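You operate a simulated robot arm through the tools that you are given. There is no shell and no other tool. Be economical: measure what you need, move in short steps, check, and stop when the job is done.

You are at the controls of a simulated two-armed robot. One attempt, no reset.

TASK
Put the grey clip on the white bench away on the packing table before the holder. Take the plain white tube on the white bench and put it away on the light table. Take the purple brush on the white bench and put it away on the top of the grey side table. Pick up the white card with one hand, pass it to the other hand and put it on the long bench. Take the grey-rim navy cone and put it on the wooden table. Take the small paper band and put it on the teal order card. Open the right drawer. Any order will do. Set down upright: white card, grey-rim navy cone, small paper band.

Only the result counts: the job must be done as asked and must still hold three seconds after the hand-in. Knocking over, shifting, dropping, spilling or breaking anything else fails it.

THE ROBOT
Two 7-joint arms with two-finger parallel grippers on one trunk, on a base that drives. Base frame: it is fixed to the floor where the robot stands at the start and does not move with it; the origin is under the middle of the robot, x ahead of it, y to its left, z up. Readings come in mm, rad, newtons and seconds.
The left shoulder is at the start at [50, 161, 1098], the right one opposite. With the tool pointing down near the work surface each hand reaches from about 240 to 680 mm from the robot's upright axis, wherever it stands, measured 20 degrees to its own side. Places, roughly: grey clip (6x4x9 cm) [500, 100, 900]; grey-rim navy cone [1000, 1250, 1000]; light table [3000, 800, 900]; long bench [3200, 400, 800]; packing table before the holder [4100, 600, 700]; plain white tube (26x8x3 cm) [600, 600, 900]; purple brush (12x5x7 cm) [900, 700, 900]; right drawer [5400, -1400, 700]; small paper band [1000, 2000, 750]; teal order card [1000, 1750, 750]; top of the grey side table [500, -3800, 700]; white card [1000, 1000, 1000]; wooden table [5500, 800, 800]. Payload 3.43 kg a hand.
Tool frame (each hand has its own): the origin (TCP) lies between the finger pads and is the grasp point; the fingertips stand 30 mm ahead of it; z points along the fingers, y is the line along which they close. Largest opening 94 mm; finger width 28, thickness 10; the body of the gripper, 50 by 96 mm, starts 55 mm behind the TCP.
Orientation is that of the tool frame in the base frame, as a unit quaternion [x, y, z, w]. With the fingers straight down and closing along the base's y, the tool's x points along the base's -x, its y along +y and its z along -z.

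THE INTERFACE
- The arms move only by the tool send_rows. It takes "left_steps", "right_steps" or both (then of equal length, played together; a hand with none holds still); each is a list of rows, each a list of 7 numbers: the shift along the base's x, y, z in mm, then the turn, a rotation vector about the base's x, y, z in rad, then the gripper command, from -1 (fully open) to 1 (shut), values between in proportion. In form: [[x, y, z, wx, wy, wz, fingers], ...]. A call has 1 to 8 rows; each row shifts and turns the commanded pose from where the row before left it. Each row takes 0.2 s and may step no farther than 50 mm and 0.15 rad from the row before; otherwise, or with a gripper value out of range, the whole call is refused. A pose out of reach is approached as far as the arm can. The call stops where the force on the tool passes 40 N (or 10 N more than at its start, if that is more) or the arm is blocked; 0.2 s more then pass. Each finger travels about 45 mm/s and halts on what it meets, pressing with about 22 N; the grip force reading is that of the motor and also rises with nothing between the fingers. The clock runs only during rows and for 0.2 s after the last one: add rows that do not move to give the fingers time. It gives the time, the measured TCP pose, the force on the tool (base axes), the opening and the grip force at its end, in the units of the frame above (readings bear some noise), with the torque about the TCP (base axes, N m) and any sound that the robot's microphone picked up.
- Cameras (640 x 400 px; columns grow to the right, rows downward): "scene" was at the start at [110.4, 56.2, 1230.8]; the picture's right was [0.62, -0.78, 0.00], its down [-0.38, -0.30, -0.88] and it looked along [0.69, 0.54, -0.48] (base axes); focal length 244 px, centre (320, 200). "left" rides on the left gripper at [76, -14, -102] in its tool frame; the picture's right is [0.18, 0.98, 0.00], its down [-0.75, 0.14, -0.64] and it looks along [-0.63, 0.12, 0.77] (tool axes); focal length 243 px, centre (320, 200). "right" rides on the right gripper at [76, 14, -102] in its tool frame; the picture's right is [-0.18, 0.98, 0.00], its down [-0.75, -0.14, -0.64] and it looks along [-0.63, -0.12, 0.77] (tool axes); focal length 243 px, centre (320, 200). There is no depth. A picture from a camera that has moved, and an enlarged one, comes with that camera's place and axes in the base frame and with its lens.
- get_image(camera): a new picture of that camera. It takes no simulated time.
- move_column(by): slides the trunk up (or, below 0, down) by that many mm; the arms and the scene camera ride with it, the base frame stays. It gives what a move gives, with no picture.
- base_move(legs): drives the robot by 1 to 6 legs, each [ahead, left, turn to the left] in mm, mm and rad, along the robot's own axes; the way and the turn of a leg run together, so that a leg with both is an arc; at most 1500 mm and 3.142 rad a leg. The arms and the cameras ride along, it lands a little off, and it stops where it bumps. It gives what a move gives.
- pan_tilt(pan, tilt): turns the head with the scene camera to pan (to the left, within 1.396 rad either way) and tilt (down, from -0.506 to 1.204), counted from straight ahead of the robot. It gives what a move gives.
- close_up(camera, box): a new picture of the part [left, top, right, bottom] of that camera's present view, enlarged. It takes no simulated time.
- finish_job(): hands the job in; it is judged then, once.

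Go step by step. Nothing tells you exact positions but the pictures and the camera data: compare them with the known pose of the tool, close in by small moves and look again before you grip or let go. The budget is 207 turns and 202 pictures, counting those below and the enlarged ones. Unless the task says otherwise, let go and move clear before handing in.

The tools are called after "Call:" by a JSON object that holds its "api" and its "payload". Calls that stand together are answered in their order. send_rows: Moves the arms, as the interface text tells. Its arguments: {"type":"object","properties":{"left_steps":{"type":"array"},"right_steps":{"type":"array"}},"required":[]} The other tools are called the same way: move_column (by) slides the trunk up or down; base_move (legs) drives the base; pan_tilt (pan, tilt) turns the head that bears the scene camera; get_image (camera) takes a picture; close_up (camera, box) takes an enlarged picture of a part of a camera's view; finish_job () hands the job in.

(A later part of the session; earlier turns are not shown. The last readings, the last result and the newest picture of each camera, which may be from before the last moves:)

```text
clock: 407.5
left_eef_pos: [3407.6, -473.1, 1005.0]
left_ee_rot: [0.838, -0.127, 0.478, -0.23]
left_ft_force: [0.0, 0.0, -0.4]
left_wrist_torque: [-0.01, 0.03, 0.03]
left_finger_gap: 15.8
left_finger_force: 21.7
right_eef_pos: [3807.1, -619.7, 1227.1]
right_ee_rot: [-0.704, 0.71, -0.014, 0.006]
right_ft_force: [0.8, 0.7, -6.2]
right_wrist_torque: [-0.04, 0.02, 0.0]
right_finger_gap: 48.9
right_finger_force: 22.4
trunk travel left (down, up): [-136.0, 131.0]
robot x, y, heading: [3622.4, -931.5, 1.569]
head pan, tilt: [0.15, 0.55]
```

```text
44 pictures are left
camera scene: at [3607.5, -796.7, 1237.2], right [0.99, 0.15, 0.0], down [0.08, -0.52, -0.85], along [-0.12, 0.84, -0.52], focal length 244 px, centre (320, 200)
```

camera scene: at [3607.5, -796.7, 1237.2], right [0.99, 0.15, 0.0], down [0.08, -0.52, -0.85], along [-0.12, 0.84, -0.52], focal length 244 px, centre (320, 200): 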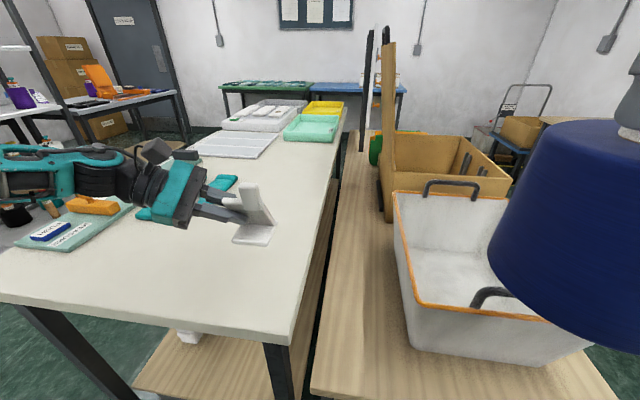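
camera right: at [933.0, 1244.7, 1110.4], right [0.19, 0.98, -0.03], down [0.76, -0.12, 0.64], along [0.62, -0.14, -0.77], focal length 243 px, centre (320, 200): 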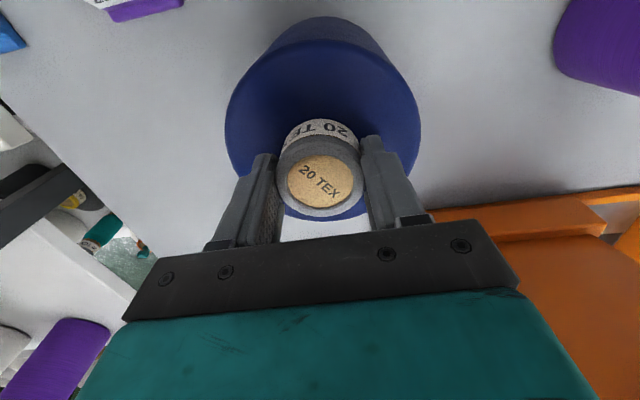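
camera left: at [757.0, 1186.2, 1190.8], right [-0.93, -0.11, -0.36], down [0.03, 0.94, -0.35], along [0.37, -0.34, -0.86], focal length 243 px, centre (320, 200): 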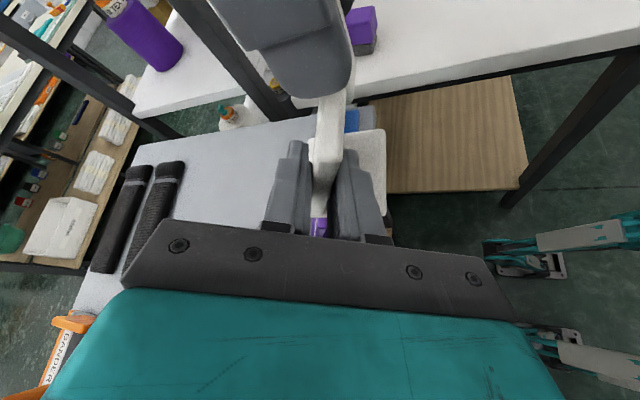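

Good. Lower toward the surface, shifting 30 mm away from the rear edge.

Call:
{"api": "send_rows", "payload": {"left_steps": [[-15, 0, -30, 0, 0, 0, 0.9], [-15, 0, -30, 0, 0, 0, 0.9], [0, 0, -25, 0, 0, 0, 0.9], [0, 0, 0, 0, 0, 0, 0.9]]}}

Call:
{"api": "close_up", "payload": {"camera": "scene", "box": [120, 140, 320, 270]}}

```text
clock: 408.5
left_eef_pos: [3378.6, -474.7, 919.7]
left_ee_rot: [0.838, -0.126, 0.478, -0.231]
left_ft_force: [-0.1, -0.5, -1.4]
left_wrist_torque: [0.01, 0.0, 0.0]
left_finger_gap: 15.7
left_finger_force: 21.8
right_eef_pos: [3808.1, -619.6, 1226.7]
right_ee_rot: [-0.705, 0.709, -0.014, 0.007]
right_ft_force: [-0.8, 0.3, -6.5]
right_wrist_torque: [-0.04, 0.02, -0.01]
right_finger_gap: 48.7
right_finger_force: 22.5
trunk travel left (down, up): [-136.0, 131.0]
robot x, y, heading: [3623.6, -922.3, 1.566]
head pan, tilt: [0.15, 0.55]
```

```text
3.08 times, centred on (220, 205) of scene
camera zoom: at [3607.4, -796.7, 1237.3], right [0.99, 0.15, 0.0], down [0.08, -0.52, -0.85], along [-0.12, 0.84, -0.52], focal length 750 px, centre (628, 185)
```

zoom: 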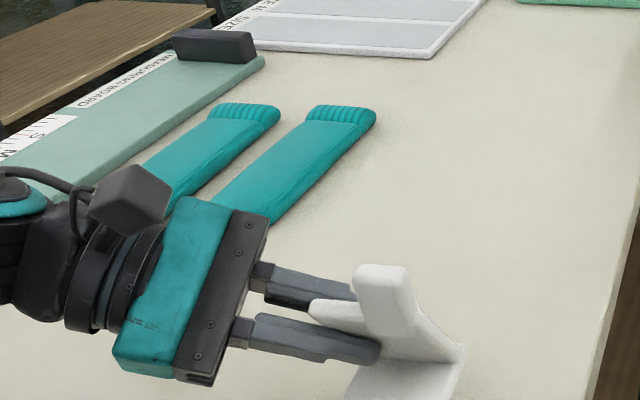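

Call:
{"api": "send_rows", "payload": {"left_steps": [[0, 0, -8, 0, 0, 0, 0.9], [0, 0, -4, 0, 0, 0, 0.9], [0, 0, 0, 0, 0, 0, 0.9]]}}

Call:
{"api": "send_rows", "payload": {"left_steps": [[0, 0, -4, 0, 0, 0, 0.9], [0, 0, 0, 0, 0, 0, 0.9]]}}

Call:
{"api": "send_rows", "payload": {"left_steps": [[0, 0, -3, 0, 0, 0, 0.9], [0, 0, 0, 0, 0, 0, 0.9]]}}

Call:
{"api": "get_image", "payload": {"camera": "left"}}

```text
clock: 409.3
left_eef_pos: [3377.2, -473.2, 909.1]
left_ee_rot: [0.838, -0.128, 0.478, -0.229]
left_ft_force: [0.4, -0.3, -1.2]
left_wrist_torque: [-0.02, 0.01, -0.01]
left_finger_gap: 15.3
left_finger_force: 21.9
right_eef_pos: [3807.4, -620.1, 1225.3]
right_ee_rot: [-0.704, 0.71, -0.014, 0.006]
right_ft_force: [0.1, -0.2, -5.5]
right_wrist_torque: [-0.03, -0.02, 0.0]
right_finger_gap: 49.0
right_finger_force: 22.3
trunk travel left (down, up): [-136.0, 131.0]
robot x, y, heading: [3623.1, -923.6, 1.567]
head pan, tilt: [0.15, 0.55]
```

```text
clock: 409.9
left_eef_pos: [3378.6, -474.7, 903.6]
left_ee_rot: [0.838, -0.127, 0.478, -0.229]
left_ft_force: [-0.3, 0.4, -0.8]
left_wrist_torque: [0.01, 0.04, 0.03]
left_finger_gap: 15.2
left_finger_force: 21.9
right_eef_pos: [3806.6, -618.9, 1226.8]
right_ee_rot: [-0.705, 0.709, -0.015, 0.007]
right_ft_force: [-0.7, -0.2, -5.6]
right_wrist_torque: [-0.04, 0.04, 0.0]
right_finger_gap: 49.2
right_finger_force: 22.2
trunk travel left (down, up): [-136.0, 131.0]
robot x, y, heading: [3620.9, -926.9, 1.572]
head pan, tilt: [0.15, 0.55]
```

```text
clock: 410.5
left_eef_pos: [3377.5, -473.1, 902.4]
left_ee_rot: [0.838, -0.126, 0.478, -0.231]
left_ft_force: [0.3, 1.0, 1.8]
left_wrist_torque: [-0.08, -0.01, 0.04]
left_finger_gap: 15.5
left_finger_force: 22.3
right_eef_pos: [3808.6, -618.9, 1226.7]
right_ee_rot: [-0.704, 0.71, -0.014, 0.006]
right_ft_force: [0.6, -1.0, -5.4]
right_wrist_torque: [-0.04, 0.0, 0.01]
right_finger_gap: 48.8
right_finger_force: 22.2
trunk travel left (down, up): [-136.0, 131.0]
robot x, y, heading: [3617.5, -926.1, 1.566]
head pan, tilt: [0.15, 0.55]
```

```text
42 pictures are left
camera left: at [3327.3, -521.0, 1011.6], right [0.1, -0.93, -0.36], down [-0.94, 0.04, -0.35], along [0.34, 0.37, -0.86], focal length 243 px, centre (320, 200)
```

left: 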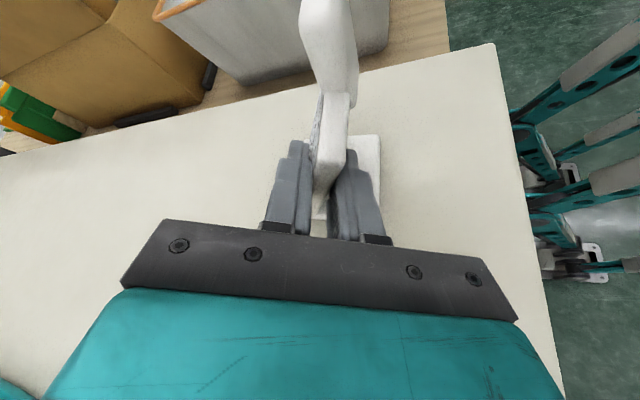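

Contact just begins. Press 2 mm more, open modestly, and withdraw along the tool axis.

Call:
{"api": "send_rows", "payload": {"left_steps": [[0, 0, -2, 0, 0, 0, 0.9], [0, 0, 0, 0, 0, 0, 0.9]]}}

Call:
{"api": "send_rows", "payload": {"left_steps": [[0, 0, 0, 0, 0, 0, 0.5], [0, 0, 0, 0, 0, 0, 0.15], [0, 0, 0, 0, 0, 0, 0.15], [-13, -4, 6, 0, 0, 0, 0.15], [-26, -8, 13, 0, 0, 0, 0.15], [-35, -10, 17, 0, 0, 0, 0.15], [-20, -10, 35, 0, 0, 0, 0.15]]}}

Call:
{"api": "get_image", "payload": {"camera": "scene"}}

```text
clock: 411.1
left_eef_pos: [3377.0, -473.7, 902.5]
left_ee_rot: [0.837, -0.127, 0.478, -0.231]
left_ft_force: [0.8, 1.7, 12.8]
left_wrist_torque: [-0.13, 0.0, 0.03]
left_finger_gap: 15.7
left_finger_force: 21.9
right_eef_pos: [3809.2, -620.1, 1228.3]
right_ee_rot: [-0.704, 0.71, -0.013, 0.007]
right_ft_force: [0.7, -0.2, -5.9]
right_wrist_torque: [-0.03, 0.0, -0.02]
right_finger_gap: 48.9
right_finger_force: 22.1
trunk travel left (down, up): [-136.0, 131.0]
robot x, y, heading: [3621.4, -924.9, 1.566]
head pan, tilt: [0.15, 0.55]
```

```text
clock: 412.7
left_eef_pos: [3283.3, -505.6, 971.5]
left_ee_rot: [0.838, -0.126, 0.478, -0.23]
left_ft_force: [0.1, 0.1, -0.3]
left_wrist_torque: [-0.03, -0.02, -0.02]
left_finger_gap: 39.9
left_finger_force: 0.0
right_eef_pos: [3808.0, -620.8, 1228.8]
right_ee_rot: [-0.705, 0.709, -0.014, 0.007]
right_ft_force: [-0.3, 0.2, -5.5]
right_wrist_torque: [-0.01, 0.02, 0.0]
right_finger_gap: 48.9
right_finger_force: 22.6
trunk travel left (down, up): [-136.0, 131.0]
robot x, y, heading: [3619.5, -922.3, 1.566]
head pan, tilt: [0.15, 0.55]
```

```text
41 pictures are left
camera scene: at [3607.4, -797.0, 1237.3], right [0.99, 0.15, 0.0], down [0.08, -0.52, -0.85], along [-0.12, 0.84, -0.52], focal length 244 px, centre (320, 200)
```

scene: 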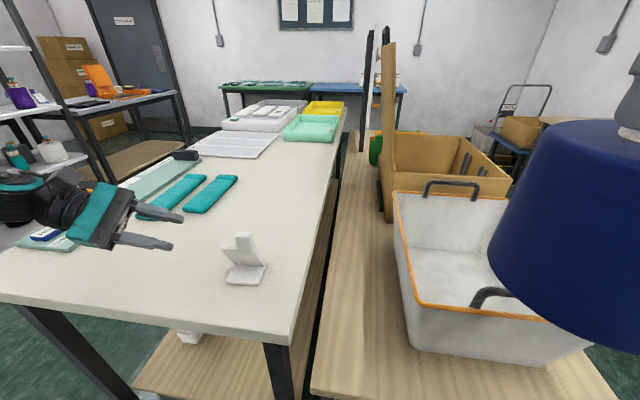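

The card stands on the long bench. Tuck the left hand and head to the wooden table with the cone.

Call:
{"api": "send_rows", "payload": {"left_steps": [[0, -10, 45, 0, 0, 0, 0.15], [0, -20, 45, 0, 0, 0, 0.15], [30, -30, 20, 0, 0, 0, 0.15], [30, -30, 20, 0, 0, 0, 0.15], [30, -30, 20, 0, 0, 0, 0.15]]}}

Call:
{"api": "base_move", "payload": {"legs": [[-225, 0, 0], [0, 0, -1.565], [865, 0, 0], [0, 900, 0]]}}

Call:
{"api": "pan_tilt", "payload": {"pan": 0.25, "tilt": 0.45}}

Call:
{"api": "get_image", "payload": {"camera": "scene"}}

```text
clock: 413.9
left_eef_pos: [3372.4, -625.0, 1117.9]
left_ee_rot: [0.839, -0.127, 0.478, -0.229]
left_ft_force: [-0.5, 0.7, 0.2]
left_wrist_torque: [-0.02, -0.03, 0.0]
left_finger_gap: 40.2
left_finger_force: 0.1
right_eef_pos: [3807.8, -619.1, 1226.8]
right_ee_rot: [-0.704, 0.71, -0.014, 0.006]
right_ft_force: [0.3, 0.3, -5.0]
right_wrist_torque: [-0.04, 0.02, 0.01]
right_finger_gap: 48.9
right_finger_force: 22.1
trunk travel left (down, up): [-136.0, 131.0]
robot x, y, heading: [3623.1, -926.9, 1.567]
head pan, tilt: [0.15, 0.55]
```

```text
clock: 427.9
left_eef_pos: [4790.0, -24.9, 1118.5]
left_ee_rot: [-0.498, 0.686, -0.499, -0.179]
left_ft_force: [0.2, 0.6, -0.8]
left_wrist_torque: [-0.02, 0.0, -0.01]
left_finger_gap: 40.1
left_finger_force: 0.0
right_eef_pos: [4791.0, -461.7, 1227.2]
right_ee_rot: [0.01, 1.0, -0.014, -0.005]
right_ft_force: [-0.1, 0.7, -6.4]
right_wrist_torque: [0.0, 0.02, 0.0]
right_finger_gap: 48.7
right_finger_force: 22.2
trunk travel left (down, up): [-136.0, 131.0]
robot x, y, heading: [4486.1, -270.8, -0.016]
head pan, tilt: [0.15, 0.55]
```

```text
clock: 428.5
left_eef_pos: [4789.4, -25.5, 1118.0]
left_ee_rot: [-0.499, 0.685, -0.499, -0.179]
left_ft_force: [0.1, -0.8, 0.3]
left_wrist_torque: [-0.02, -0.01, -0.04]
left_finger_gap: 39.9
left_finger_force: 0.0
right_eef_pos: [4790.5, -462.1, 1226.6]
right_ee_rot: [0.009, 1.0, -0.014, -0.006]
right_ft_force: [0.5, 0.6, -5.8]
right_wrist_torque: [0.02, 0.03, 0.02]
right_finger_gap: 49.0
right_finger_force: 21.6
trunk travel left (down, up): [-136.0, 131.0]
robot x, y, heading: [4485.0, -271.8, -0.014]
head pan, tilt: [0.25, 0.45]
```

```text
40 pictures are left
camera scene: at [4615.3, -251.0, 1246.3], right [0.23, -0.97, 0.0], down [-0.42, -0.1, -0.9], along [0.88, 0.21, -0.44], focal length 244 px, centre (320, 200)
```

scene: 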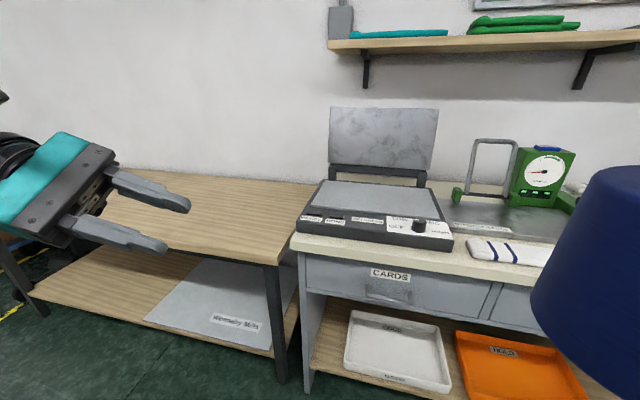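

The wooden table top (from y≈−20 leftwards) is empty. Move in front of it.

Call:
{"api": "base_move", "payload": {"legs": [[0, 640, 0.015], [170, 0, 0]]}}

Call:
{"api": "send_rows", "payload": {"right_steps": [[45, 0, 0, 0, 0, 0, 0.8], [45, 0, 0, 0, 0, 0, 0.8], [45, 0, -10, 0, 0, 0, 0.8], [45, 0, -20, 0, 0, 0, 0.8], [40, 0, -25, 0, 0, 0, 0.8], [0, 0, -40, 0, 0, 0, 0.8], [0, 0, -40, 0, 0, 0, 0.8], [0, 0, 0, 0, 0, 0, 0.8]]}}

Call:
{"api": "pan_tilt", "payload": {"pan": -0.2, "tilt": 0.6}}

Call:
{"api": "get_image", "payload": {"camera": "scene"}}

```text
clock: 433.2
left_eef_pos: [4960.8, 625.5, 1117.5]
left_ee_rot: [-0.505, 0.681, -0.501, -0.175]
left_ft_force: [0.6, 0.1, 0.5]
left_wrist_torque: [0.03, 0.0, -0.01]
left_finger_gap: 40.0
left_finger_force: 0.0
right_eef_pos: [4967.7, 188.5, 1227.4]
right_ee_rot: [0.001, 1.0, -0.015, -0.005]
right_ft_force: [0.6, -1.4, -6.5]
right_wrist_torque: [0.02, 0.08, -0.02]
right_finger_gap: 48.6
right_finger_force: 21.9
trunk travel left (down, up): [-136.0, 131.0]
robot x, y, heading: [4661.8, 373.6, -0.002]
head pan, tilt: [0.25, 0.45]
```

```text
clock: 435.0
left_eef_pos: [4960.0, 625.4, 1116.7]
left_ee_rot: [-0.504, 0.682, -0.501, -0.174]
left_ft_force: [-0.4, -0.1, -0.1]
left_wrist_torque: [0.03, 0.01, 0.02]
left_finger_gap: 40.0
left_finger_force: 0.0
right_eef_pos: [5187.4, 188.3, 1089.2]
right_ee_rot: [0.001, 1.0, -0.014, -0.006]
right_ft_force: [-0.2, -0.1, -5.6]
right_wrist_torque: [0.01, 0.06, -0.02]
right_finger_gap: 48.7
right_finger_force: 22.2
trunk travel left (down, up): [-136.0, 131.0]
robot x, y, heading: [4665.3, 376.6, -0.004]
head pan, tilt: [0.25, 0.45]
```

```text
clock: 435.9
left_eef_pos: [4960.2, 624.9, 1117.3]
left_ee_rot: [-0.505, 0.681, -0.501, -0.174]
left_ft_force: [0.0, -0.2, 0.1]
left_wrist_torque: [0.0, 0.02, 0.03]
left_finger_gap: 40.2
left_finger_force: 0.0
right_eef_pos: [5187.0, 188.7, 1090.0]
right_ee_rot: [0.001, 1.0, -0.014, -0.005]
right_ft_force: [0.0, 0.4, -6.3]
right_wrist_torque: [0.03, 0.04, 0.0]
right_finger_gap: 48.9
right_finger_force: 21.7
trunk travel left (down, up): [-136.0, 131.0]
robot x, y, heading: [4660.0, 378.7, -0.0]
head pan, tilt: [-0.201, 0.6]
```

```text
39 pictures are left
camera scene: at [4786.8, 357.0, 1232.7], right [-0.2, -0.98, 0.0], down [-0.55, 0.11, -0.82], along [0.81, -0.16, -0.57], focal length 244 px, centre (320, 200)
```

scene: 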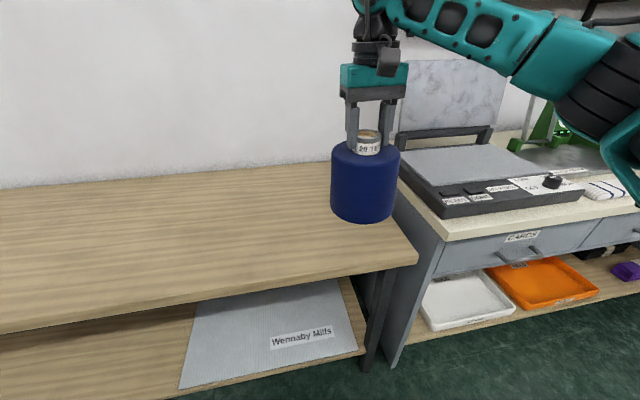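

The cone needs to be deeper on the table; drive 90 mm ahead, then lower with checks.

Call:
{"api": "base_move", "payload": {"legs": [[90, 40, 0]]}}

Call:
{"api": "send_rows", "payload": {"right_steps": [[10, 0, -30, 0, 0, 0, 0.8], [0, 0, -40, 0, 0, 0, 0.8], [0, 0, -30, 0, 0, 0, 0.8], [0, 0, 0, 0, 0, 0, 0.8]]}}

Call:
{"api": "get_image", "payload": {"camera": "scene"}}

```text
clock: 437.0
left_eef_pos: [5050.1, 665.4, 1117.0]
left_ee_rot: [-0.505, 0.681, -0.501, -0.175]
left_ft_force: [0.4, -0.6, -0.9]
left_wrist_torque: [0.01, 0.02, -0.01]
left_finger_gap: 40.2
left_finger_force: 0.0
right_eef_pos: [5277.9, 228.7, 1090.0]
right_ee_rot: [0.002, 1.0, -0.015, -0.005]
right_ft_force: [0.4, -0.5, -5.7]
right_wrist_torque: [0.02, 0.01, -0.01]
right_finger_gap: 49.0
right_finger_force: 22.0
trunk travel left (down, up): [-136.0, 131.0]
robot x, y, heading: [4749.9, 413.9, 0.001]
head pan, tilt: [-0.201, 0.6]
```

```text
clock: 438.0
left_eef_pos: [5049.5, 665.9, 1116.6]
left_ee_rot: [-0.505, 0.681, -0.501, -0.174]
left_ft_force: [-0.5, -0.3, -0.5]
left_wrist_torque: [-0.01, 0.01, 0.01]
left_finger_gap: 40.0
left_finger_force: 0.1
right_eef_pos: [5287.8, 227.1, 989.0]
right_ee_rot: [0.001, 1.0, -0.015, -0.005]
right_ft_force: [0.5, 0.2, -5.8]
right_wrist_torque: [0.01, -0.01, 0.0]
right_finger_gap: 48.7
right_finger_force: 21.9
trunk travel left (down, up): [-136.0, 131.0]
robot x, y, heading: [4750.9, 414.3, 0.008]
head pan, tilt: [-0.201, 0.6]
```

```text
38 pictures are left
camera scene: at [4876.5, 396.7, 1232.7], right [-0.2, -0.98, 0.0], down [-0.55, 0.11, -0.82], along [0.81, -0.16, -0.57], focal length 244 px, centre (320, 200)
```

scene: 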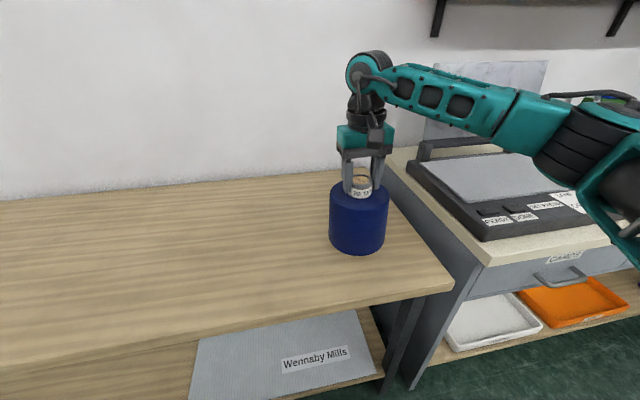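

Call:
{"api": "send_rows", "payload": {"right_steps": [[0, 0, -6, 0, 0, 0, 0.8], [0, 0, -6, 0, 0, 0, 0.8], [0, 0, -4, 0, 0, 0, 0.8], [0, 0, 0, 0, 0, 0, 0.8]]}}

Call:
{"api": "send_rows", "payload": {"right_steps": [[0, 0, -5, 0, 0, 0, 0.8], [0, 0, -5, 0, 0, 0, 0.8], [0, 0, 0, 0, 0, 0, 0.8]]}}

Call:
{"api": "close_up", "payload": {"camera": "scene", "box": [280, 160, 440, 280]}}

```text
clock: 439.0
left_eef_pos: [5049.7, 664.2, 1119.7]
left_ee_rot: [-0.504, 0.681, -0.501, -0.174]
left_ft_force: [-0.2, -0.3, -0.4]
left_wrist_torque: [0.04, 0.01, -0.01]
left_finger_gap: 39.9
left_finger_force: 0.0
right_eef_pos: [5288.5, 228.1, 973.4]
right_ee_rot: [0.0, 1.0, -0.015, -0.005]
right_ft_force: [-0.4, 0.7, -4.7]
right_wrist_torque: [0.0, 0.01, -0.03]
right_finger_gap: 48.8
right_finger_force: 22.3
trunk travel left (down, up): [-136.0, 131.0]
robot x, y, heading: [4752.1, 414.2, 0.006]
head pan, tilt: [-0.201, 0.6]
```

```text
clock: 439.8
left_eef_pos: [5050.7, 665.6, 1117.9]
left_ee_rot: [-0.504, 0.682, -0.501, -0.175]
left_ft_force: [0.0, 0.1, 0.7]
left_wrist_torque: [0.01, -0.01, 0.01]
left_finger_gap: 39.9
left_finger_force: 0.0
right_eef_pos: [5287.7, 229.2, 964.4]
right_ee_rot: [0.001, 1.0, -0.015, -0.005]
right_ft_force: [0.9, 0.1, -6.5]
right_wrist_torque: [0.0, 0.01, 0.03]
right_finger_gap: 48.8
right_finger_force: 22.3
trunk travel left (down, up): [-136.0, 131.0]
robot x, y, heading: [4750.5, 412.8, 0.001]
head pan, tilt: [-0.201, 0.6]
```

```text
3.33 times, centred on (360, 220) of scene
camera zoom: at [4876.5, 396.7, 1232.7], right [-0.2, -0.98, 0.0], down [-0.55, 0.11, -0.82], along [0.81, -0.16, -0.57], focal length 813 px, centre (187, 133)
```

zoom: 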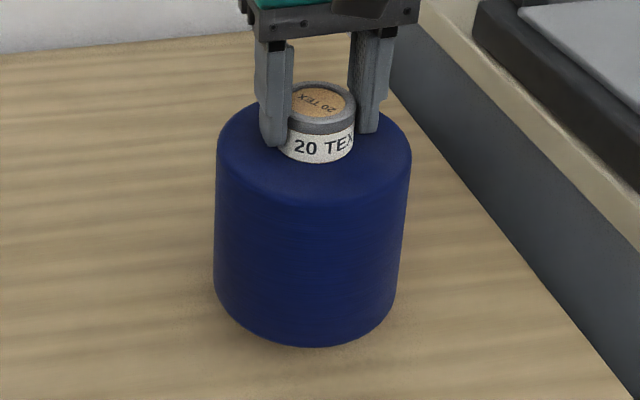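

Call:
{"api": "send_rows", "payload": {"right_steps": [[0, 0, -4, 0, 0, 0, 0.8], [0, 0, -4, 0, 0, 0, 0.8], [0, 0, -4, 0, 0, 0, 0.8], [0, 0, 0, 0, 0, 0, 0.8]]}}

Call:
{"api": "send_rows", "payload": {"right_steps": [[0, 0, -4, 0, 0, 0, 0.8], [0, 0, -4, 0, 0, 0, 0.8], [0, 0, 0, 0, 0, 0, 0.8]]}}

Call:
{"api": "send_rows", "payload": {"right_steps": [[0, 0, -4, 0, 0, 0, 0.8], [0, 0, -4, 0, 0, 0, 0.8], [0, 0, 0, 0, 0, 0, 0.8]]}}

```text
clock: 440.8
left_eef_pos: [5049.8, 666.1, 1118.4]
left_ee_rot: [-0.504, 0.681, -0.501, -0.175]
left_ft_force: [0.3, 0.2, -0.2]
left_wrist_torque: [-0.01, -0.03, 0.02]
left_finger_gap: 40.1
left_finger_force: 0.0
right_eef_pos: [5287.3, 228.9, 952.2]
right_ee_rot: [0.001, 1.0, -0.015, -0.005]
right_ft_force: [-0.2, 1.3, -6.3]
right_wrist_torque: [0.0, 0.05, -0.01]
right_finger_gap: 48.9
right_finger_force: 21.4
trunk travel left (down, up): [-136.0, 131.0]
robot x, y, heading: [4753.5, 412.2, -0.0]
head pan, tilt: [-0.201, 0.6]
```

```text
clock: 441.6
left_eef_pos: [5050.0, 666.6, 1117.7]
left_ee_rot: [-0.504, 0.682, -0.5, -0.175]
left_ft_force: [0.1, 0.3, 0.3]
left_wrist_torque: [-0.03, 0.0, 0.0]
left_finger_gap: 40.0
left_finger_force: 0.0
right_eef_pos: [5287.6, 228.3, 944.5]
right_ee_rot: [0.0, 1.0, -0.015, -0.006]
right_ft_force: [-1.4, 0.2, -5.8]
right_wrist_torque: [-0.02, 0.02, 0.0]
right_finger_gap: 48.7
right_finger_force: 22.3
trunk travel left (down, up): [-136.0, 131.0]
robot x, y, heading: [4751.3, 413.0, -0.005]
head pan, tilt: [-0.201, 0.6]
```

```text
clock: 442.4
left_eef_pos: [5050.4, 665.6, 1117.7]
left_ee_rot: [-0.505, 0.681, -0.501, -0.174]
left_ft_force: [0.1, 0.3, -0.3]
left_wrist_torque: [-0.02, 0.02, 0.0]
left_finger_gap: 40.0
left_finger_force: 0.1
right_eef_pos: [5288.4, 229.3, 936.0]
right_ee_rot: [0.001, 1.0, -0.015, -0.005]
right_ft_force: [-0.1, -0.3, -7.0]
right_wrist_torque: [0.07, 0.02, -0.01]
right_finger_gap: 48.9
right_finger_force: 21.9
trunk travel left (down, up): [-136.0, 131.0]
robot x, y, heading: [4748.8, 414.7, 0.002]
head pan, tilt: [-0.201, 0.6]
```

Call:
{"api": "send_rows", "payload": {"right_steps": [[0, 0, -4, 0, 0, 0, 0.8], [0, 0, -4, 0, 0, 0, 0.8], [0, 0, 0, 0, 0, 0, 0.8]]}}

Call:
{"api": "send_rows", "payload": {"right_steps": [[0, 0, -4, 0, 0, 0, 0.8], [0, 0, -4, 0, 0, 0, 0.8], [0, 0, 0, 0, 0, 0, 0.8]]}}

Call:
{"api": "send_rows", "payload": {"right_steps": [[0, 0, -4, 0, 0, 0, 0.8], [0, 0, -4, 0, 0, 0, 0.8], [0, 0, 0, 0, 0, 0, 0.8]]}}

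Call:
{"api": "close_up", "payload": {"camera": "scene", "box": [280, 160, 440, 280]}}

```text
clock: 443.2
left_eef_pos: [5048.6, 665.0, 1118.7]
left_ee_rot: [-0.504, 0.681, -0.502, -0.174]
left_ft_force: [0.0, 0.1, 0.1]
left_wrist_torque: [-0.03, -0.02, 0.0]
left_finger_gap: 39.8
left_finger_force: 0.0
right_eef_pos: [5287.2, 228.7, 930.2]
right_ee_rot: [0.002, 1.0, -0.014, -0.004]
right_ft_force: [-1.9, -5.8, 10.6]
right_wrist_torque: [0.28, 0.34, 0.13]
right_finger_gap: 49.0
right_finger_force: 21.7
trunk travel left (down, up): [-136.0, 131.0]
robot x, y, heading: [4748.4, 416.7, -0.002]
head pan, tilt: [-0.201, 0.6]
```

```text
clock: 444.0
left_eef_pos: [5048.2, 664.3, 1119.1]
left_ee_rot: [-0.503, 0.682, -0.501, -0.173]
left_ft_force: [0.7, 0.7, 0.0]
left_wrist_torque: [-0.03, 0.0, 0.01]
left_finger_gap: 39.9
left_finger_force: 0.0
right_eef_pos: [5286.2, 227.6, 925.8]
right_ee_rot: [0.003, 1.0, -0.015, 0.0]
right_ft_force: [-0.2, -15.6, 33.9]
right_wrist_torque: [0.05, 0.05, -0.02]
right_finger_gap: 49.1
right_finger_force: 21.5
trunk travel left (down, up): [-136.0, 131.0]
robot x, y, heading: [4747.0, 412.2, 0.0]
head pan, tilt: [-0.201, 0.6]
```

```text
clock: 444.4
left_eef_pos: [5048.3, 665.5, 1118.8]
left_ee_rot: [-0.504, 0.681, -0.502, -0.175]
left_ft_force: [-0.4, 0.6, 0.0]
left_wrist_torque: [0.02, -0.02, -0.01]
left_finger_gap: 39.7
left_finger_force: 0.0
right_eef_pos: [5289.6, 226.8, 926.7]
right_ee_rot: [0.002, 1.0, -0.014, 0.002]
right_ft_force: [-6.0, -5.3, 13.6]
right_wrist_torque: [0.34, 0.41, 0.25]
right_finger_gap: 49.2
right_finger_force: 22.0
trunk travel left (down, up): [-136.0, 131.0]
robot x, y, heading: [4751.3, 414.8, 0.001]
head pan, tilt: [-0.201, 0.6]
stopped in row 2 (right hand): the force on the tool passed its limit (the readings are from after the stop); the commanded pose is now the measured one
```

```text
3.33 times, centred on (360, 220) of scene
camera zoom: at [4874.5, 396.6, 1232.5], right [-0.2, -0.98, 0.0], down [-0.55, 0.11, -0.83], along [0.81, -0.16, -0.56], focal length 813 px, centre (187, 133)
```

zoom: 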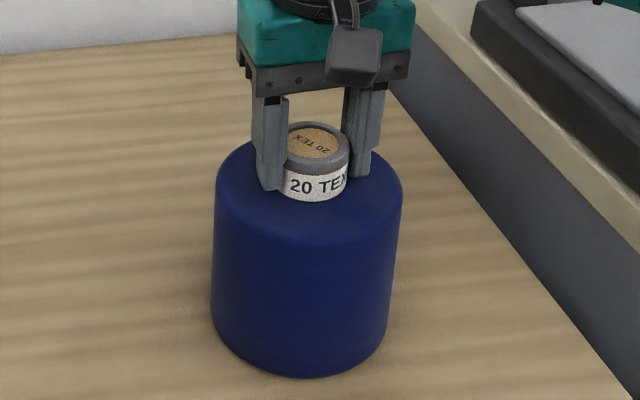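

Cone rests on the table. Release and lift away.

Call:
{"api": "send_rows", "payload": {"right_steps": [[0, 0, 2, 0, 0, 0, 0.6], [0, 0, 0, 0, 0, 0, -0.3], [0, 0, 0, 0, 0, 0, -0.9], [0, 0, 0, 0, 0, 0, -0.9], [0, 0, 25, 0, 0, 0, -0.9], [0, 0, 45, 0, 0, 0, -0.9], [0, 0, 45, 0, 0, 0, -0.9], [-45, 0, 15, 0, 0, 0, -0.9]]}}

Call:
{"api": "send_rows", "payload": {"right_steps": [[-45, 0, 20, 0, 0, 0, -1], [-45, 0, 0, 0, 0, 0, -1], [-45, 0, 0, 0, 0, 0, -1], [-40, 0, 0, 0, 0, 0, -1]], "left_steps": [[0, 0, 0, 0, 0.13, 0, -1], [0, 0, 0, 0, 0.13, 0, -1], [0, 0, 0, 0, 0.13, 0, -1], [0, 0, 0, 0, 0.13, 0, -1]]}}

Call:
{"api": "get_image", "payload": {"camera": "scene"}}

```text
clock: 446.2
left_eef_pos: [5049.5, 664.5, 1118.7]
left_ee_rot: [-0.504, 0.681, -0.501, -0.175]
left_ft_force: [-0.3, 0.4, 0.1]
left_wrist_torque: [-0.01, -0.05, 0.0]
left_finger_gap: 40.0
left_finger_force: 0.0
right_eef_pos: [5245.7, 227.2, 1054.3]
right_ee_rot: [0.003, 1.0, -0.014, 0.001]
right_ft_force: [-1.3, 0.3, -0.3]
right_wrist_torque: [0.04, 0.01, 0.0]
right_finger_gap: 89.3
right_finger_force: 0.0
trunk travel left (down, up): [-136.0, 131.0]
robot x, y, heading: [4753.9, 416.6, 0.001]
head pan, tilt: [-0.201, 0.6]
```

```text
clock: 447.2
left_eef_pos: [5048.8, 664.3, 1118.1]
left_ee_rot: [0.616, -0.613, 0.353, 0.345]
left_ft_force: [0.6, -0.4, -0.6]
left_wrist_torque: [0.0, 0.01, -0.03]
left_finger_gap: 94.1
left_finger_force: 0.1
right_eef_pos: [5069.1, 226.6, 1074.4]
right_ee_rot: [0.002, 1.0, -0.015, 0.0]
right_ft_force: [0.4, 0.3, -0.2]
right_wrist_torque: [-0.02, 0.01, -0.03]
right_finger_gap: 93.8
right_finger_force: 0.1
trunk travel left (down, up): [-136.0, 131.0]
robot x, y, heading: [4747.2, 415.2, 0.001]
head pan, tilt: [-0.201, 0.6]
```

```text
35 pictures are left
camera scene: at [4875.8, 396.6, 1232.8], right [-0.2, -0.98, 0.0], down [-0.55, 0.11, -0.83], along [0.81, -0.16, -0.56], focal length 244 px, centre (320, 200)
```

scene: 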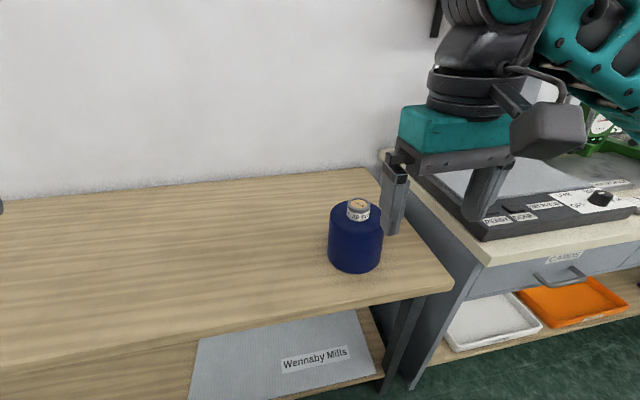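

Cone stands on the wooden table. Straighten the left hand and drive back toward the white bench for the brush.

Call:
{"api": "send_rows", "payload": {"left_steps": [[0, 0, 0, 0.148, 0, 0, -1], [0, 0, 0, 0.148, 0, 0, -1], [0, 0, 0, 0.148, 0, 0, -1], [0, 0, 0, 0.148, 0, 0, -1], [0, 0, 0, 0.148, 0, 0, -1], [0, 0, 0, 0.148, 0, 0, -1], [0, 0, 0, 0.148, 0, 0, -1], [0, 0, 0, 0, 0, -0.145, -1]]}}

Call:
{"api": "send_rows", "payload": {"left_steps": [[0, 0, 0, 0, 0, -0.148, -1], [0, 0, 0, 0, 0, -0.148, -1], [0, 0, 0, 0, 0, -0.148, -1], [0, 0, 0, 0, 0, -0.148, -1], [0, 0, 0, 0, 0, -0.148, -1], [0, 0, 0, 0, 0, -0.148, -1], [0, 0, 0, 0, 0, -0.148, -1], [0, 0, 0, 0, 0, -0.148, -1]]}}

Call:
{"api": "base_move", "payload": {"legs": [[-265, 0, 0], [0, -800, 0], [0, -800, 0], [-1150, 0, 0], [-1150, 0, 0], [0, 190, 0]]}}

```text
clock: 449.0
left_eef_pos: [5049.8, 665.9, 1117.3]
left_ee_rot: [-0.653, 0.758, -0.003, 0.006]
left_ft_force: [-0.2, -0.3, -0.5]
left_wrist_torque: [0.0, 0.03, 0.0]
left_finger_gap: 93.8
left_finger_force: 0.1
right_eef_pos: [5070.3, 225.8, 1073.9]
right_ee_rot: [0.003, 1.0, -0.015, -0.001]
right_ft_force: [-0.6, 0.1, 0.4]
right_wrist_torque: [0.0, -0.02, 0.0]
right_finger_gap: 94.2
right_finger_force: 0.0
trunk travel left (down, up): [-136.0, 131.0]
robot x, y, heading: [4750.8, 415.8, 0.003]
head pan, tilt: [-0.201, 0.6]
```

```text
clock: 450.8
left_eef_pos: [5050.0, 666.1, 1117.5]
left_ee_rot: [-0.117, 0.993, -0.007, 0.002]
left_ft_force: [0.7, 0.0, 0.3]
left_wrist_torque: [-0.01, 0.02, 0.0]
left_finger_gap: 94.2
left_finger_force: 0.1
right_eef_pos: [5069.0, 225.9, 1074.0]
right_ee_rot: [0.003, 1.0, -0.016, 0.0]
right_ft_force: [0.0, -0.1, -0.1]
right_wrist_torque: [0.0, 0.01, -0.01]
right_finger_gap: 94.3
right_finger_force: 0.1
trunk travel left (down, up): [-136.0, 131.0]
robot x, y, heading: [4753.0, 412.5, 0.005]
head pan, tilt: [-0.201, 0.6]
```

```text
clock: 472.7
left_eef_pos: [2444.6, -786.3, 1117.3]
left_ee_rot: [-0.132, 0.991, -0.007, 0.003]
left_ft_force: [-0.1, 0.3, -0.2]
left_wrist_torque: [-0.01, -0.03, 0.0]
left_finger_gap: 93.9
left_finger_force: 0.0
right_eef_pos: [2477.5, -1225.4, 1074.6]
right_ee_rot: [-0.012, 1.0, -0.015, 0.0]
right_ft_force: [0.5, -0.1, -0.3]
right_wrist_torque: [-0.01, 0.0, 0.02]
right_finger_gap: 94.4
right_finger_force: 0.0
trunk travel left (down, up): [-136.0, 131.0]
robot x, y, heading: [2153.3, -1046.5, 0.027]
head pan, tilt: [-0.201, 0.6]
```

Call:
{"api": "base_move", "payload": {"legs": [[0, 0, 1.543], [0, 1130, 0], [0, 1130, 0], [110, 0, 0], [0, 0, -1.57], [0, 1000, 0]]}}

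Call:
{"api": "base_move", "payload": {"legs": [[0, 1060, 0]]}}

```text
clock: 496.9
left_eef_pos: [214.6, 306.3, 1118.2]
left_ee_rot: [-0.113, 0.994, -0.006, 0.002]
left_ft_force: [-0.2, 0.2, 0.1]
left_wrist_torque: [0.02, -0.01, 0.03]
left_finger_gap: 94.1
left_finger_force: 0.1
right_eef_pos: [231.6, -134.4, 1074.1]
right_ee_rot: [0.008, 1.0, -0.015, 0.0]
right_ft_force: [-0.1, 0.8, -0.5]
right_wrist_torque: [-0.03, 0.04, 0.01]
right_finger_gap: 94.0
right_finger_force: 0.1
trunk travel left (down, up): [-136.0, 131.0]
robot x, y, heading: [-85.8, 59.6, -0.01]
head pan, tilt: [-0.201, 0.6]
```

```text
clock: 502.4
left_eef_pos: [219.0, 1368.5, 1117.1]
left_ee_rot: [-0.118, 0.993, -0.007, 0.002]
left_ft_force: [0.2, -0.1, 0.5]
left_wrist_torque: [0.02, 0.01, -0.04]
left_finger_gap: 93.8
left_finger_force: 0.1
right_eef_pos: [239.1, 928.4, 1075.5]
right_ee_rot: [0.003, 1.0, -0.015, 0.0]
right_ft_force: [0.0, 0.3, -0.1]
right_wrist_torque: [-0.02, -0.02, -0.02]
right_finger_gap: 93.9
right_finger_force: 0.1
trunk travel left (down, up): [-136.0, 131.0]
robot x, y, heading: [-76.7, 1120.1, -0.001]
head pan, tilt: [-0.201, 0.6]
```

Call:
{"api": "base_move", "payload": {"legs": [[0, 48, 0], [590, 0, 0]]}}

Call:
{"api": "pan_tilt", "payload": {"pan": -0.7, "tilt": 0.75}}

Call:
{"api": "get_image", "payload": {"camera": "scene"}}

Call:
{"api": "get_image", "payload": {"camera": "right"}}

```text
clock: 506.2
left_eef_pos: [805.5, 1415.4, 1116.6]
left_ee_rot: [-0.119, 0.993, -0.007, 0.002]
left_ft_force: [-0.1, -1.1, -0.2]
left_wrist_torque: [0.02, 0.01, -0.01]
left_finger_gap: 94.0
left_finger_force: 0.0
right_eef_pos: [826.0, 976.7, 1074.2]
right_ee_rot: [0.002, 1.0, -0.014, 0.0]
right_ft_force: [0.9, -0.5, -0.8]
right_wrist_torque: [0.04, 0.03, -0.01]
right_finger_gap: 94.0
right_finger_force: 0.0
trunk travel left (down, up): [-136.0, 131.0]
robot x, y, heading: [507.4, 1165.3, -0.0]
head pan, tilt: [-0.201, 0.6]
```

```text
clock: 507.1
left_eef_pos: [803.8, 1414.8, 1117.9]
left_ee_rot: [-0.119, 0.993, -0.007, 0.003]
left_ft_force: [0.7, -0.5, -0.1]
left_wrist_torque: [-0.01, -0.01, 0.01]
left_finger_gap: 93.9
left_finger_force: 0.0
right_eef_pos: [825.4, 977.1, 1075.3]
right_ee_rot: [0.001, 1.0, -0.015, 0.0]
right_ft_force: [0.5, -0.6, 0.0]
right_wrist_torque: [-0.01, 0.01, -0.03]
right_finger_gap: 93.9
right_finger_force: 0.1
trunk travel left (down, up): [-136.0, 131.0]
robot x, y, heading: [508.2, 1161.1, 0.001]
head pan, tilt: [-0.7, 0.75]
```

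```text
34 pictures are left
camera scene: at [608.7, 1111.3, 1219.9], right [-0.64, -0.77, 0.0], down [-0.52, 0.44, -0.73], along [0.56, -0.47, -0.68], focal length 244 px, centre (320, 200)
```

scene: 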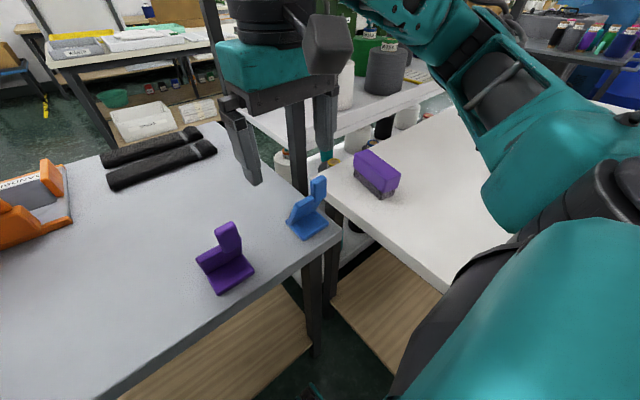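

```text
33 pictures are left
camera right: at [749.9, 993.3, 1176.4], right [0.19, 0.98, -0.03], down [0.75, -0.12, 0.65], along [0.63, -0.14, -0.76], focal length 243 px, centre (320, 200)
```

right: 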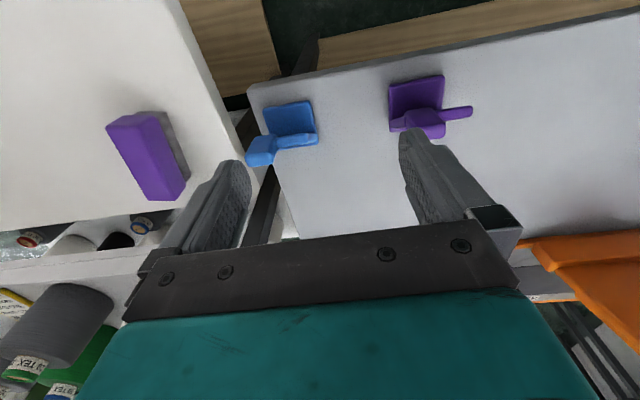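

The brush lies along x at about [866, 739], top ≈910, 50 mm wide in y. Move the right hand above it.

Call:
{"api": "send_rows", "payload": {"right_steps": [[6, -45, 0, 0, 0, 0, -1], [7, -45, 0, 0, 0, 0, -1], [7, -45, 0, 0, 0, 0, -1], [7, -45, 0, 0, 0, 0, -1], [7, -45, 0, 0, 0, 0, -1], [6, -13, -30, 0, 0, 0, -1], [0, 0, -45, 0, 0, 0, -1], [0, 0, 0, 0, 0, 0, -1]]}}

Call:
{"api": "get_image", "payload": {"camera": "right"}}

Call:
{"api": "get_image", "payload": {"camera": "scene"}}

```text
clock: 508.9
left_eef_pos: [804.6, 1416.8, 1117.9]
left_ee_rot: [-0.119, 0.993, -0.007, 0.003]
left_ft_force: [-0.3, 0.3, -0.2]
left_wrist_torque: [0.02, -0.01, 0.0]
left_finger_gap: 94.1
left_finger_force: 0.1
right_eef_pos: [866.9, 738.9, 999.9]
right_ee_rot: [0.001, 1.0, -0.015, -0.001]
right_ft_force: [-0.9, -0.3, 0.1]
right_wrist_torque: [0.0, -0.02, 0.05]
right_finger_gap: 94.0
right_finger_force: 0.0
trunk travel left (down, up): [-136.0, 131.0]
robot x, y, heading: [507.7, 1165.0, 0.005]
head pan, tilt: [-0.7, 0.75]
```

```text
32 pictures are left
camera right: at [789.6, 756.2, 1101.5], right [0.19, 0.98, -0.03], down [0.75, -0.12, 0.65], along [0.63, -0.14, -0.76], focal length 243 px, centre (320, 200)
```

right: 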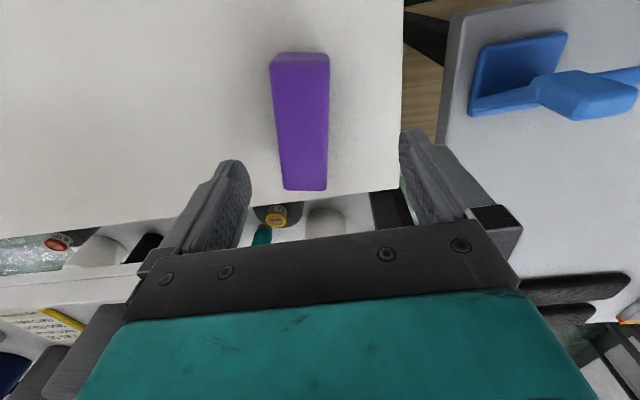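

```text
31 pictures are left
camera scene: at [608.6, 1111.2, 1219.9], right [-0.64, -0.77, 0.0], down [-0.52, 0.44, -0.73], along [0.56, -0.47, -0.68], focal length 244 px, centre (320, 200)
```

scene: 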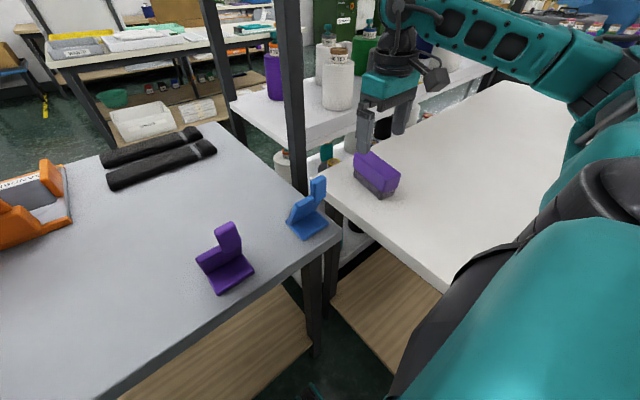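

Brush centre is about [876, 719] with yaw ≈ −0.17. Adjust, descend, and grip.

Call:
{"api": "send_rows", "payload": {"right_steps": [[5, -10, 0, 0, 0, -0.09, -1], [4, -10, 0, 0, 0, -0.08, -1], [0, 0, -35, 0, 0, 0, -1], [0, 0, -30, 0, 0, 0, -1], [0, 0, 0, 0, 0, 0, -1]]}}

Call:
{"api": "get_image", "payload": {"camera": "right"}}

```text
clock: 510.1
left_eef_pos: [804.5, 1415.8, 1118.3]
left_ee_rot: [-0.12, 0.993, -0.007, 0.003]
left_ft_force: [-1.0, -0.3, -0.1]
left_wrist_torque: [-0.05, 0.02, 0.02]
left_finger_gap: 93.8
left_finger_force: 0.1
right_eef_pos: [875.3, 718.2, 933.8]
right_ee_rot: [0.087, 0.996, -0.015, 0.0]
right_ft_force: [-0.3, -0.2, 0.5]
right_wrist_torque: [0.0, 0.03, -0.02]
right_finger_gap: 94.0
right_finger_force: 0.0
trunk travel left (down, up): [-136.0, 131.0]
robot x, y, heading: [506.3, 1163.1, 0.006]
head pan, tilt: [-0.7, 0.75]
```

```text
30 pictures are left
camera right: at [803.0, 747.5, 1036.4], right [0.35, 0.94, -0.03], down [0.72, -0.25, 0.65], along [0.6, -0.25, -0.76], focal length 243 px, centre (320, 200)
```

right: 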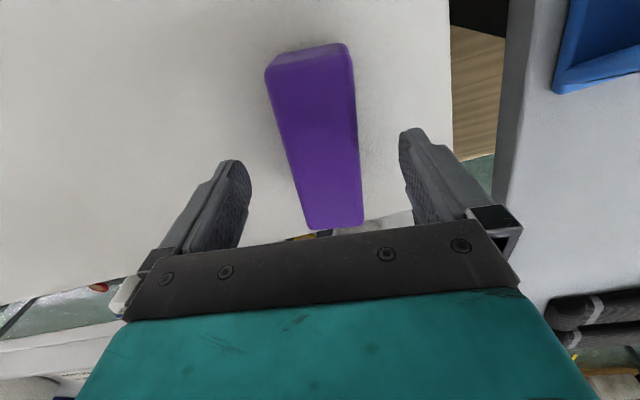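

Call:
{"api": "send_rows", "payload": {"right_steps": [[0, 0, -25, 0, 0, 0, -1], [0, 0, -19, 0, 0, 0, -1], [0, 0, 0, 0, 0, 0, -0.5], [0, 0, 0, 0, 0, 0, 0], [0, 0, 0, 0, 0, 0, 0.5], [0, 0, 0, 0, 0, 0, 0.7], [0, 0, 0, 0, 0, 0, 0.7]]}}

Call:
{"api": "send_rows", "payload": {"right_steps": [[0, 0, 20, 0, 0, 0, 0.7], [0, 0, 40, 0, 0, 0, 0.7], [0, 0, 45, 0, 0, 0, 0.7], [0, 0, 45, 0, 0, 0, 0.7], [0, 0, 25, 0, 0, 0, 0.7], [-15, 45, 0, 0, 0, 0, 0.7], [-15, 45, 0, 0, 0, 0, 0.7], [-15, 45, 0, 0, 0, 0, 0.7]]}}

Call:
{"api": "get_image", "payload": {"camera": "right"}}

```text
clock: 511.8
left_eef_pos: [805.5, 1416.3, 1118.6]
left_ee_rot: [-0.119, 0.993, -0.006, 0.003]
left_ft_force: [-0.1, 0.0, 0.2]
left_wrist_torque: [-0.04, 0.01, -0.01]
left_finger_gap: 93.8
left_finger_force: 0.1
right_eef_pos: [875.2, 717.8, 890.0]
right_ee_rot: [0.086, 0.996, -0.014, -0.001]
right_ft_force: [0.2, -0.2, 0.2]
right_wrist_torque: [0.02, -0.01, -0.01]
right_finger_gap: 49.7
right_finger_force: 21.8
trunk travel left (down, up): [-136.0, 131.0]
robot x, y, heading: [508.2, 1167.6, -0.001]
head pan, tilt: [-0.7, 0.75]
```

```text
clock: 513.5
left_eef_pos: [805.3, 1415.8, 1117.9]
left_ee_rot: [-0.119, 0.993, -0.007, 0.003]
left_ft_force: [0.4, 0.4, -0.7]
left_wrist_torque: [0.01, 0.0, 0.0]
left_finger_gap: 94.2
left_finger_force: 0.1
right_eef_pos: [829.5, 853.1, 1065.2]
right_ee_rot: [0.086, 0.996, -0.015, -0.002]
right_ft_force: [0.3, 0.4, -1.4]
right_wrist_torque: [0.01, 0.02, -0.01]
right_finger_gap: 50.2
right_finger_force: 21.2
trunk travel left (down, up): [-136.0, 131.0]
robot x, y, heading: [506.0, 1165.4, 0.003]
head pan, tilt: [-0.7, 0.75]
```

```text
29 pictures are left
camera right: at [757.7, 883.1, 1167.3], right [0.35, 0.94, -0.03], down [0.72, -0.25, 0.64], along [0.6, -0.25, -0.76], focal length 243 px, centre (320, 200)
```

right: 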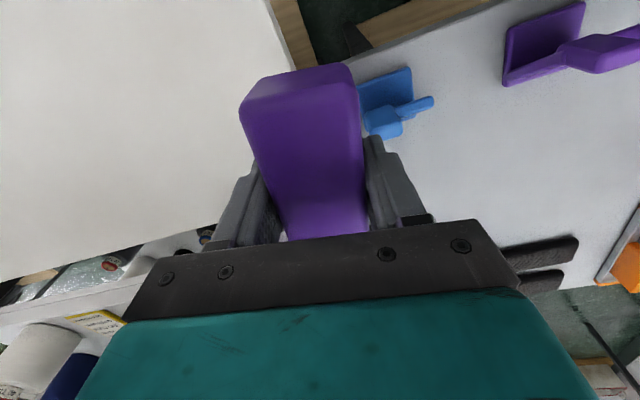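

Brush secured. Tuck it and drive: back out, then along the aisle toward −y, stopping to look.

Call:
{"api": "send_rows", "payload": {"right_steps": [[-5, 40, 20, 0, 0, 0, 0.7], [-5, 40, 20, 0, 0, 0, 0.7], [-5, 40, 10, 0, 0, 0, 0.7]]}}

Call:
{"api": "base_move", "payload": {"legs": [[-600, 0, 0], [0, -1400, 0], [0, -1400, 0]]}}

Call:
{"api": "pan_tilt", "payload": {"pan": -1.0, "tilt": 0.35}}

Call:
{"api": "get_image", "payload": {"camera": "scene"}}

```text
clock: 514.4
left_eef_pos: [804.9, 1416.0, 1118.3]
left_ee_rot: [-0.119, 0.993, -0.008, 0.004]
left_ft_force: [0.3, 0.0, -0.5]
left_wrist_torque: [0.0, 0.03, 0.02]
left_finger_gap: 93.7
left_finger_force: 0.1
right_eef_pos: [814.0, 974.6, 1118.1]
right_ee_rot: [0.086, 0.996, -0.015, -0.002]
right_ft_force: [1.4, -0.2, -1.1]
right_wrist_torque: [0.04, 0.04, 0.07]
right_finger_gap: 50.0
right_finger_force: 22.2
trunk travel left (down, up): [-136.0, 131.0]
robot x, y, heading: [506.7, 1165.6, 0.003]
head pan, tilt: [-0.7, 0.75]
```

```text
clock: 530.8
left_eef_pos: [239.5, -1380.9, 1117.2]
left_ee_rot: [-0.109, 0.994, -0.007, 0.003]
left_ft_force: [-0.3, 0.3, 0.6]
left_wrist_torque: [0.0, 0.0, -0.02]
left_finger_gap: 94.1
left_finger_force: 0.0
right_eef_pos: [240.0, -1823.8, 1117.5]
right_ee_rot: [0.096, 0.995, -0.014, -0.002]
right_ft_force: [0.3, 0.7, -0.4]
right_wrist_torque: [-0.01, -0.01, 0.0]
right_finger_gap: 50.1
right_finger_force: 21.9
trunk travel left (down, up): [-136.0, 131.0]
robot x, y, heading: [-61.1, -1626.5, -0.023]
head pan, tilt: [-0.7, 0.75]
```

```text
clock: 531.7
left_eef_pos: [240.8, -1380.9, 1117.1]
left_ee_rot: [-0.109, 0.994, -0.007, 0.002]
left_ft_force: [-1.1, -0.2, 0.6]
left_wrist_torque: [0.04, -0.01, -0.02]
left_finger_gap: 94.1
left_finger_force: 0.1
right_eef_pos: [239.6, -1824.7, 1117.3]
right_ee_rot: [0.097, 0.995, -0.014, -0.001]
right_ft_force: [0.2, 0.7, -1.1]
right_wrist_torque: [0.0, 0.03, 0.0]
right_finger_gap: 50.0
right_finger_force: 22.2
trunk travel left (down, up): [-136.0, 131.0]
robot x, y, heading: [-67.1, -1628.1, -0.02]
head pan, tilt: [-1.0, 0.351]
```

```text
28 pictures are left
camera scene: at [24.7, -1706.5, 1255.5], right [-0.85, -0.53, 0.0], down [-0.18, 0.29, -0.94], along [0.49, -0.8, -0.34], focal length 244 px, centre (320, 200)
```

scene: 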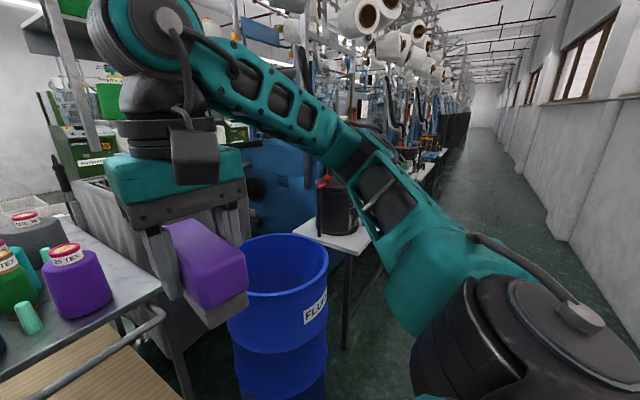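

The next station's tables are ahead on the left-hand side (x≥365). Continue to y≈−3300 and look.

Call:
{"api": "base_move", "payload": {"legs": [[-60, 0, 0.02], [0, -1400, 0], [0, -300, 0]]}}

Call:
{"api": "pan_tilt", "payload": {"pan": -0.55, "tilt": 0.45}}

Call:
{"api": "get_image", "payload": {"camera": "scene"}}

```text
clock: 540.9
left_eef_pos: [197.7, -3072.9, 1117.6]
left_ee_rot: [-0.13, 0.991, -0.007, 0.003]
left_ft_force: [-0.3, -0.6, 0.9]
left_wrist_torque: [0.02, 0.02, -0.03]
left_finger_gap: 93.9
left_finger_force: 0.0
right_eef_pos: [217.0, -3513.3, 1116.7]
right_ee_rot: [0.076, 0.997, -0.013, -0.001]
right_ft_force: [0.9, -1.2, -0.5]
right_wrist_torque: [0.01, 0.0, -0.03]
right_finger_gap: 50.0
right_finger_force: 21.9
trunk travel left (down, up): [-136.0, 131.0]
robot x, y, heading: [-93.4, -3329.1, 0.022]
head pan, tilt: [-1.0, 0.351]
```

```text
clock: 541.8
left_eef_pos: [198.0, -3071.2, 1117.6]
left_ee_rot: [-0.128, 0.992, -0.006, 0.002]
left_ft_force: [-0.4, 0.5, 0.2]
left_wrist_torque: [0.02, 0.02, -0.03]
left_finger_gap: 93.9
left_finger_force: 0.0
right_eef_pos: [216.9, -3514.4, 1116.9]
right_ee_rot: [0.075, 0.997, -0.014, -0.001]
right_ft_force: [-0.5, 0.0, -1.6]
right_wrist_torque: [-0.01, 0.01, -0.01]
right_finger_gap: 50.0
right_finger_force: 22.1
trunk travel left (down, up): [-136.0, 131.0]
robot x, y, heading: [-92.9, -3330.2, 0.02]
head pan, tilt: [-0.55, 0.45]
```

```text
27 pictures are left
camera scene: at [23.1, -3375.0, 1246.3], right [-0.5, -0.86, 0.0], down [-0.38, 0.22, -0.9], along [0.78, -0.45, -0.44], focal length 244 px, centre (320, 200)
```

scene: 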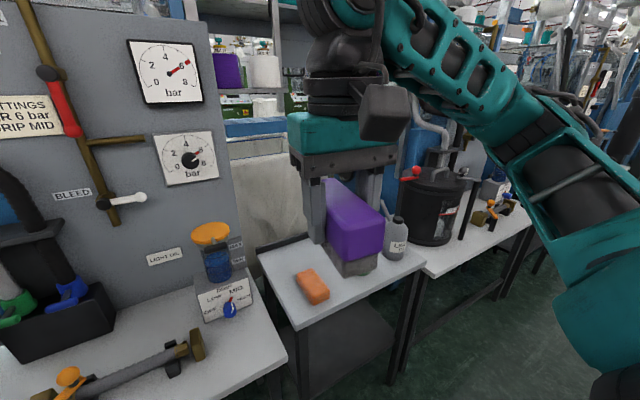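

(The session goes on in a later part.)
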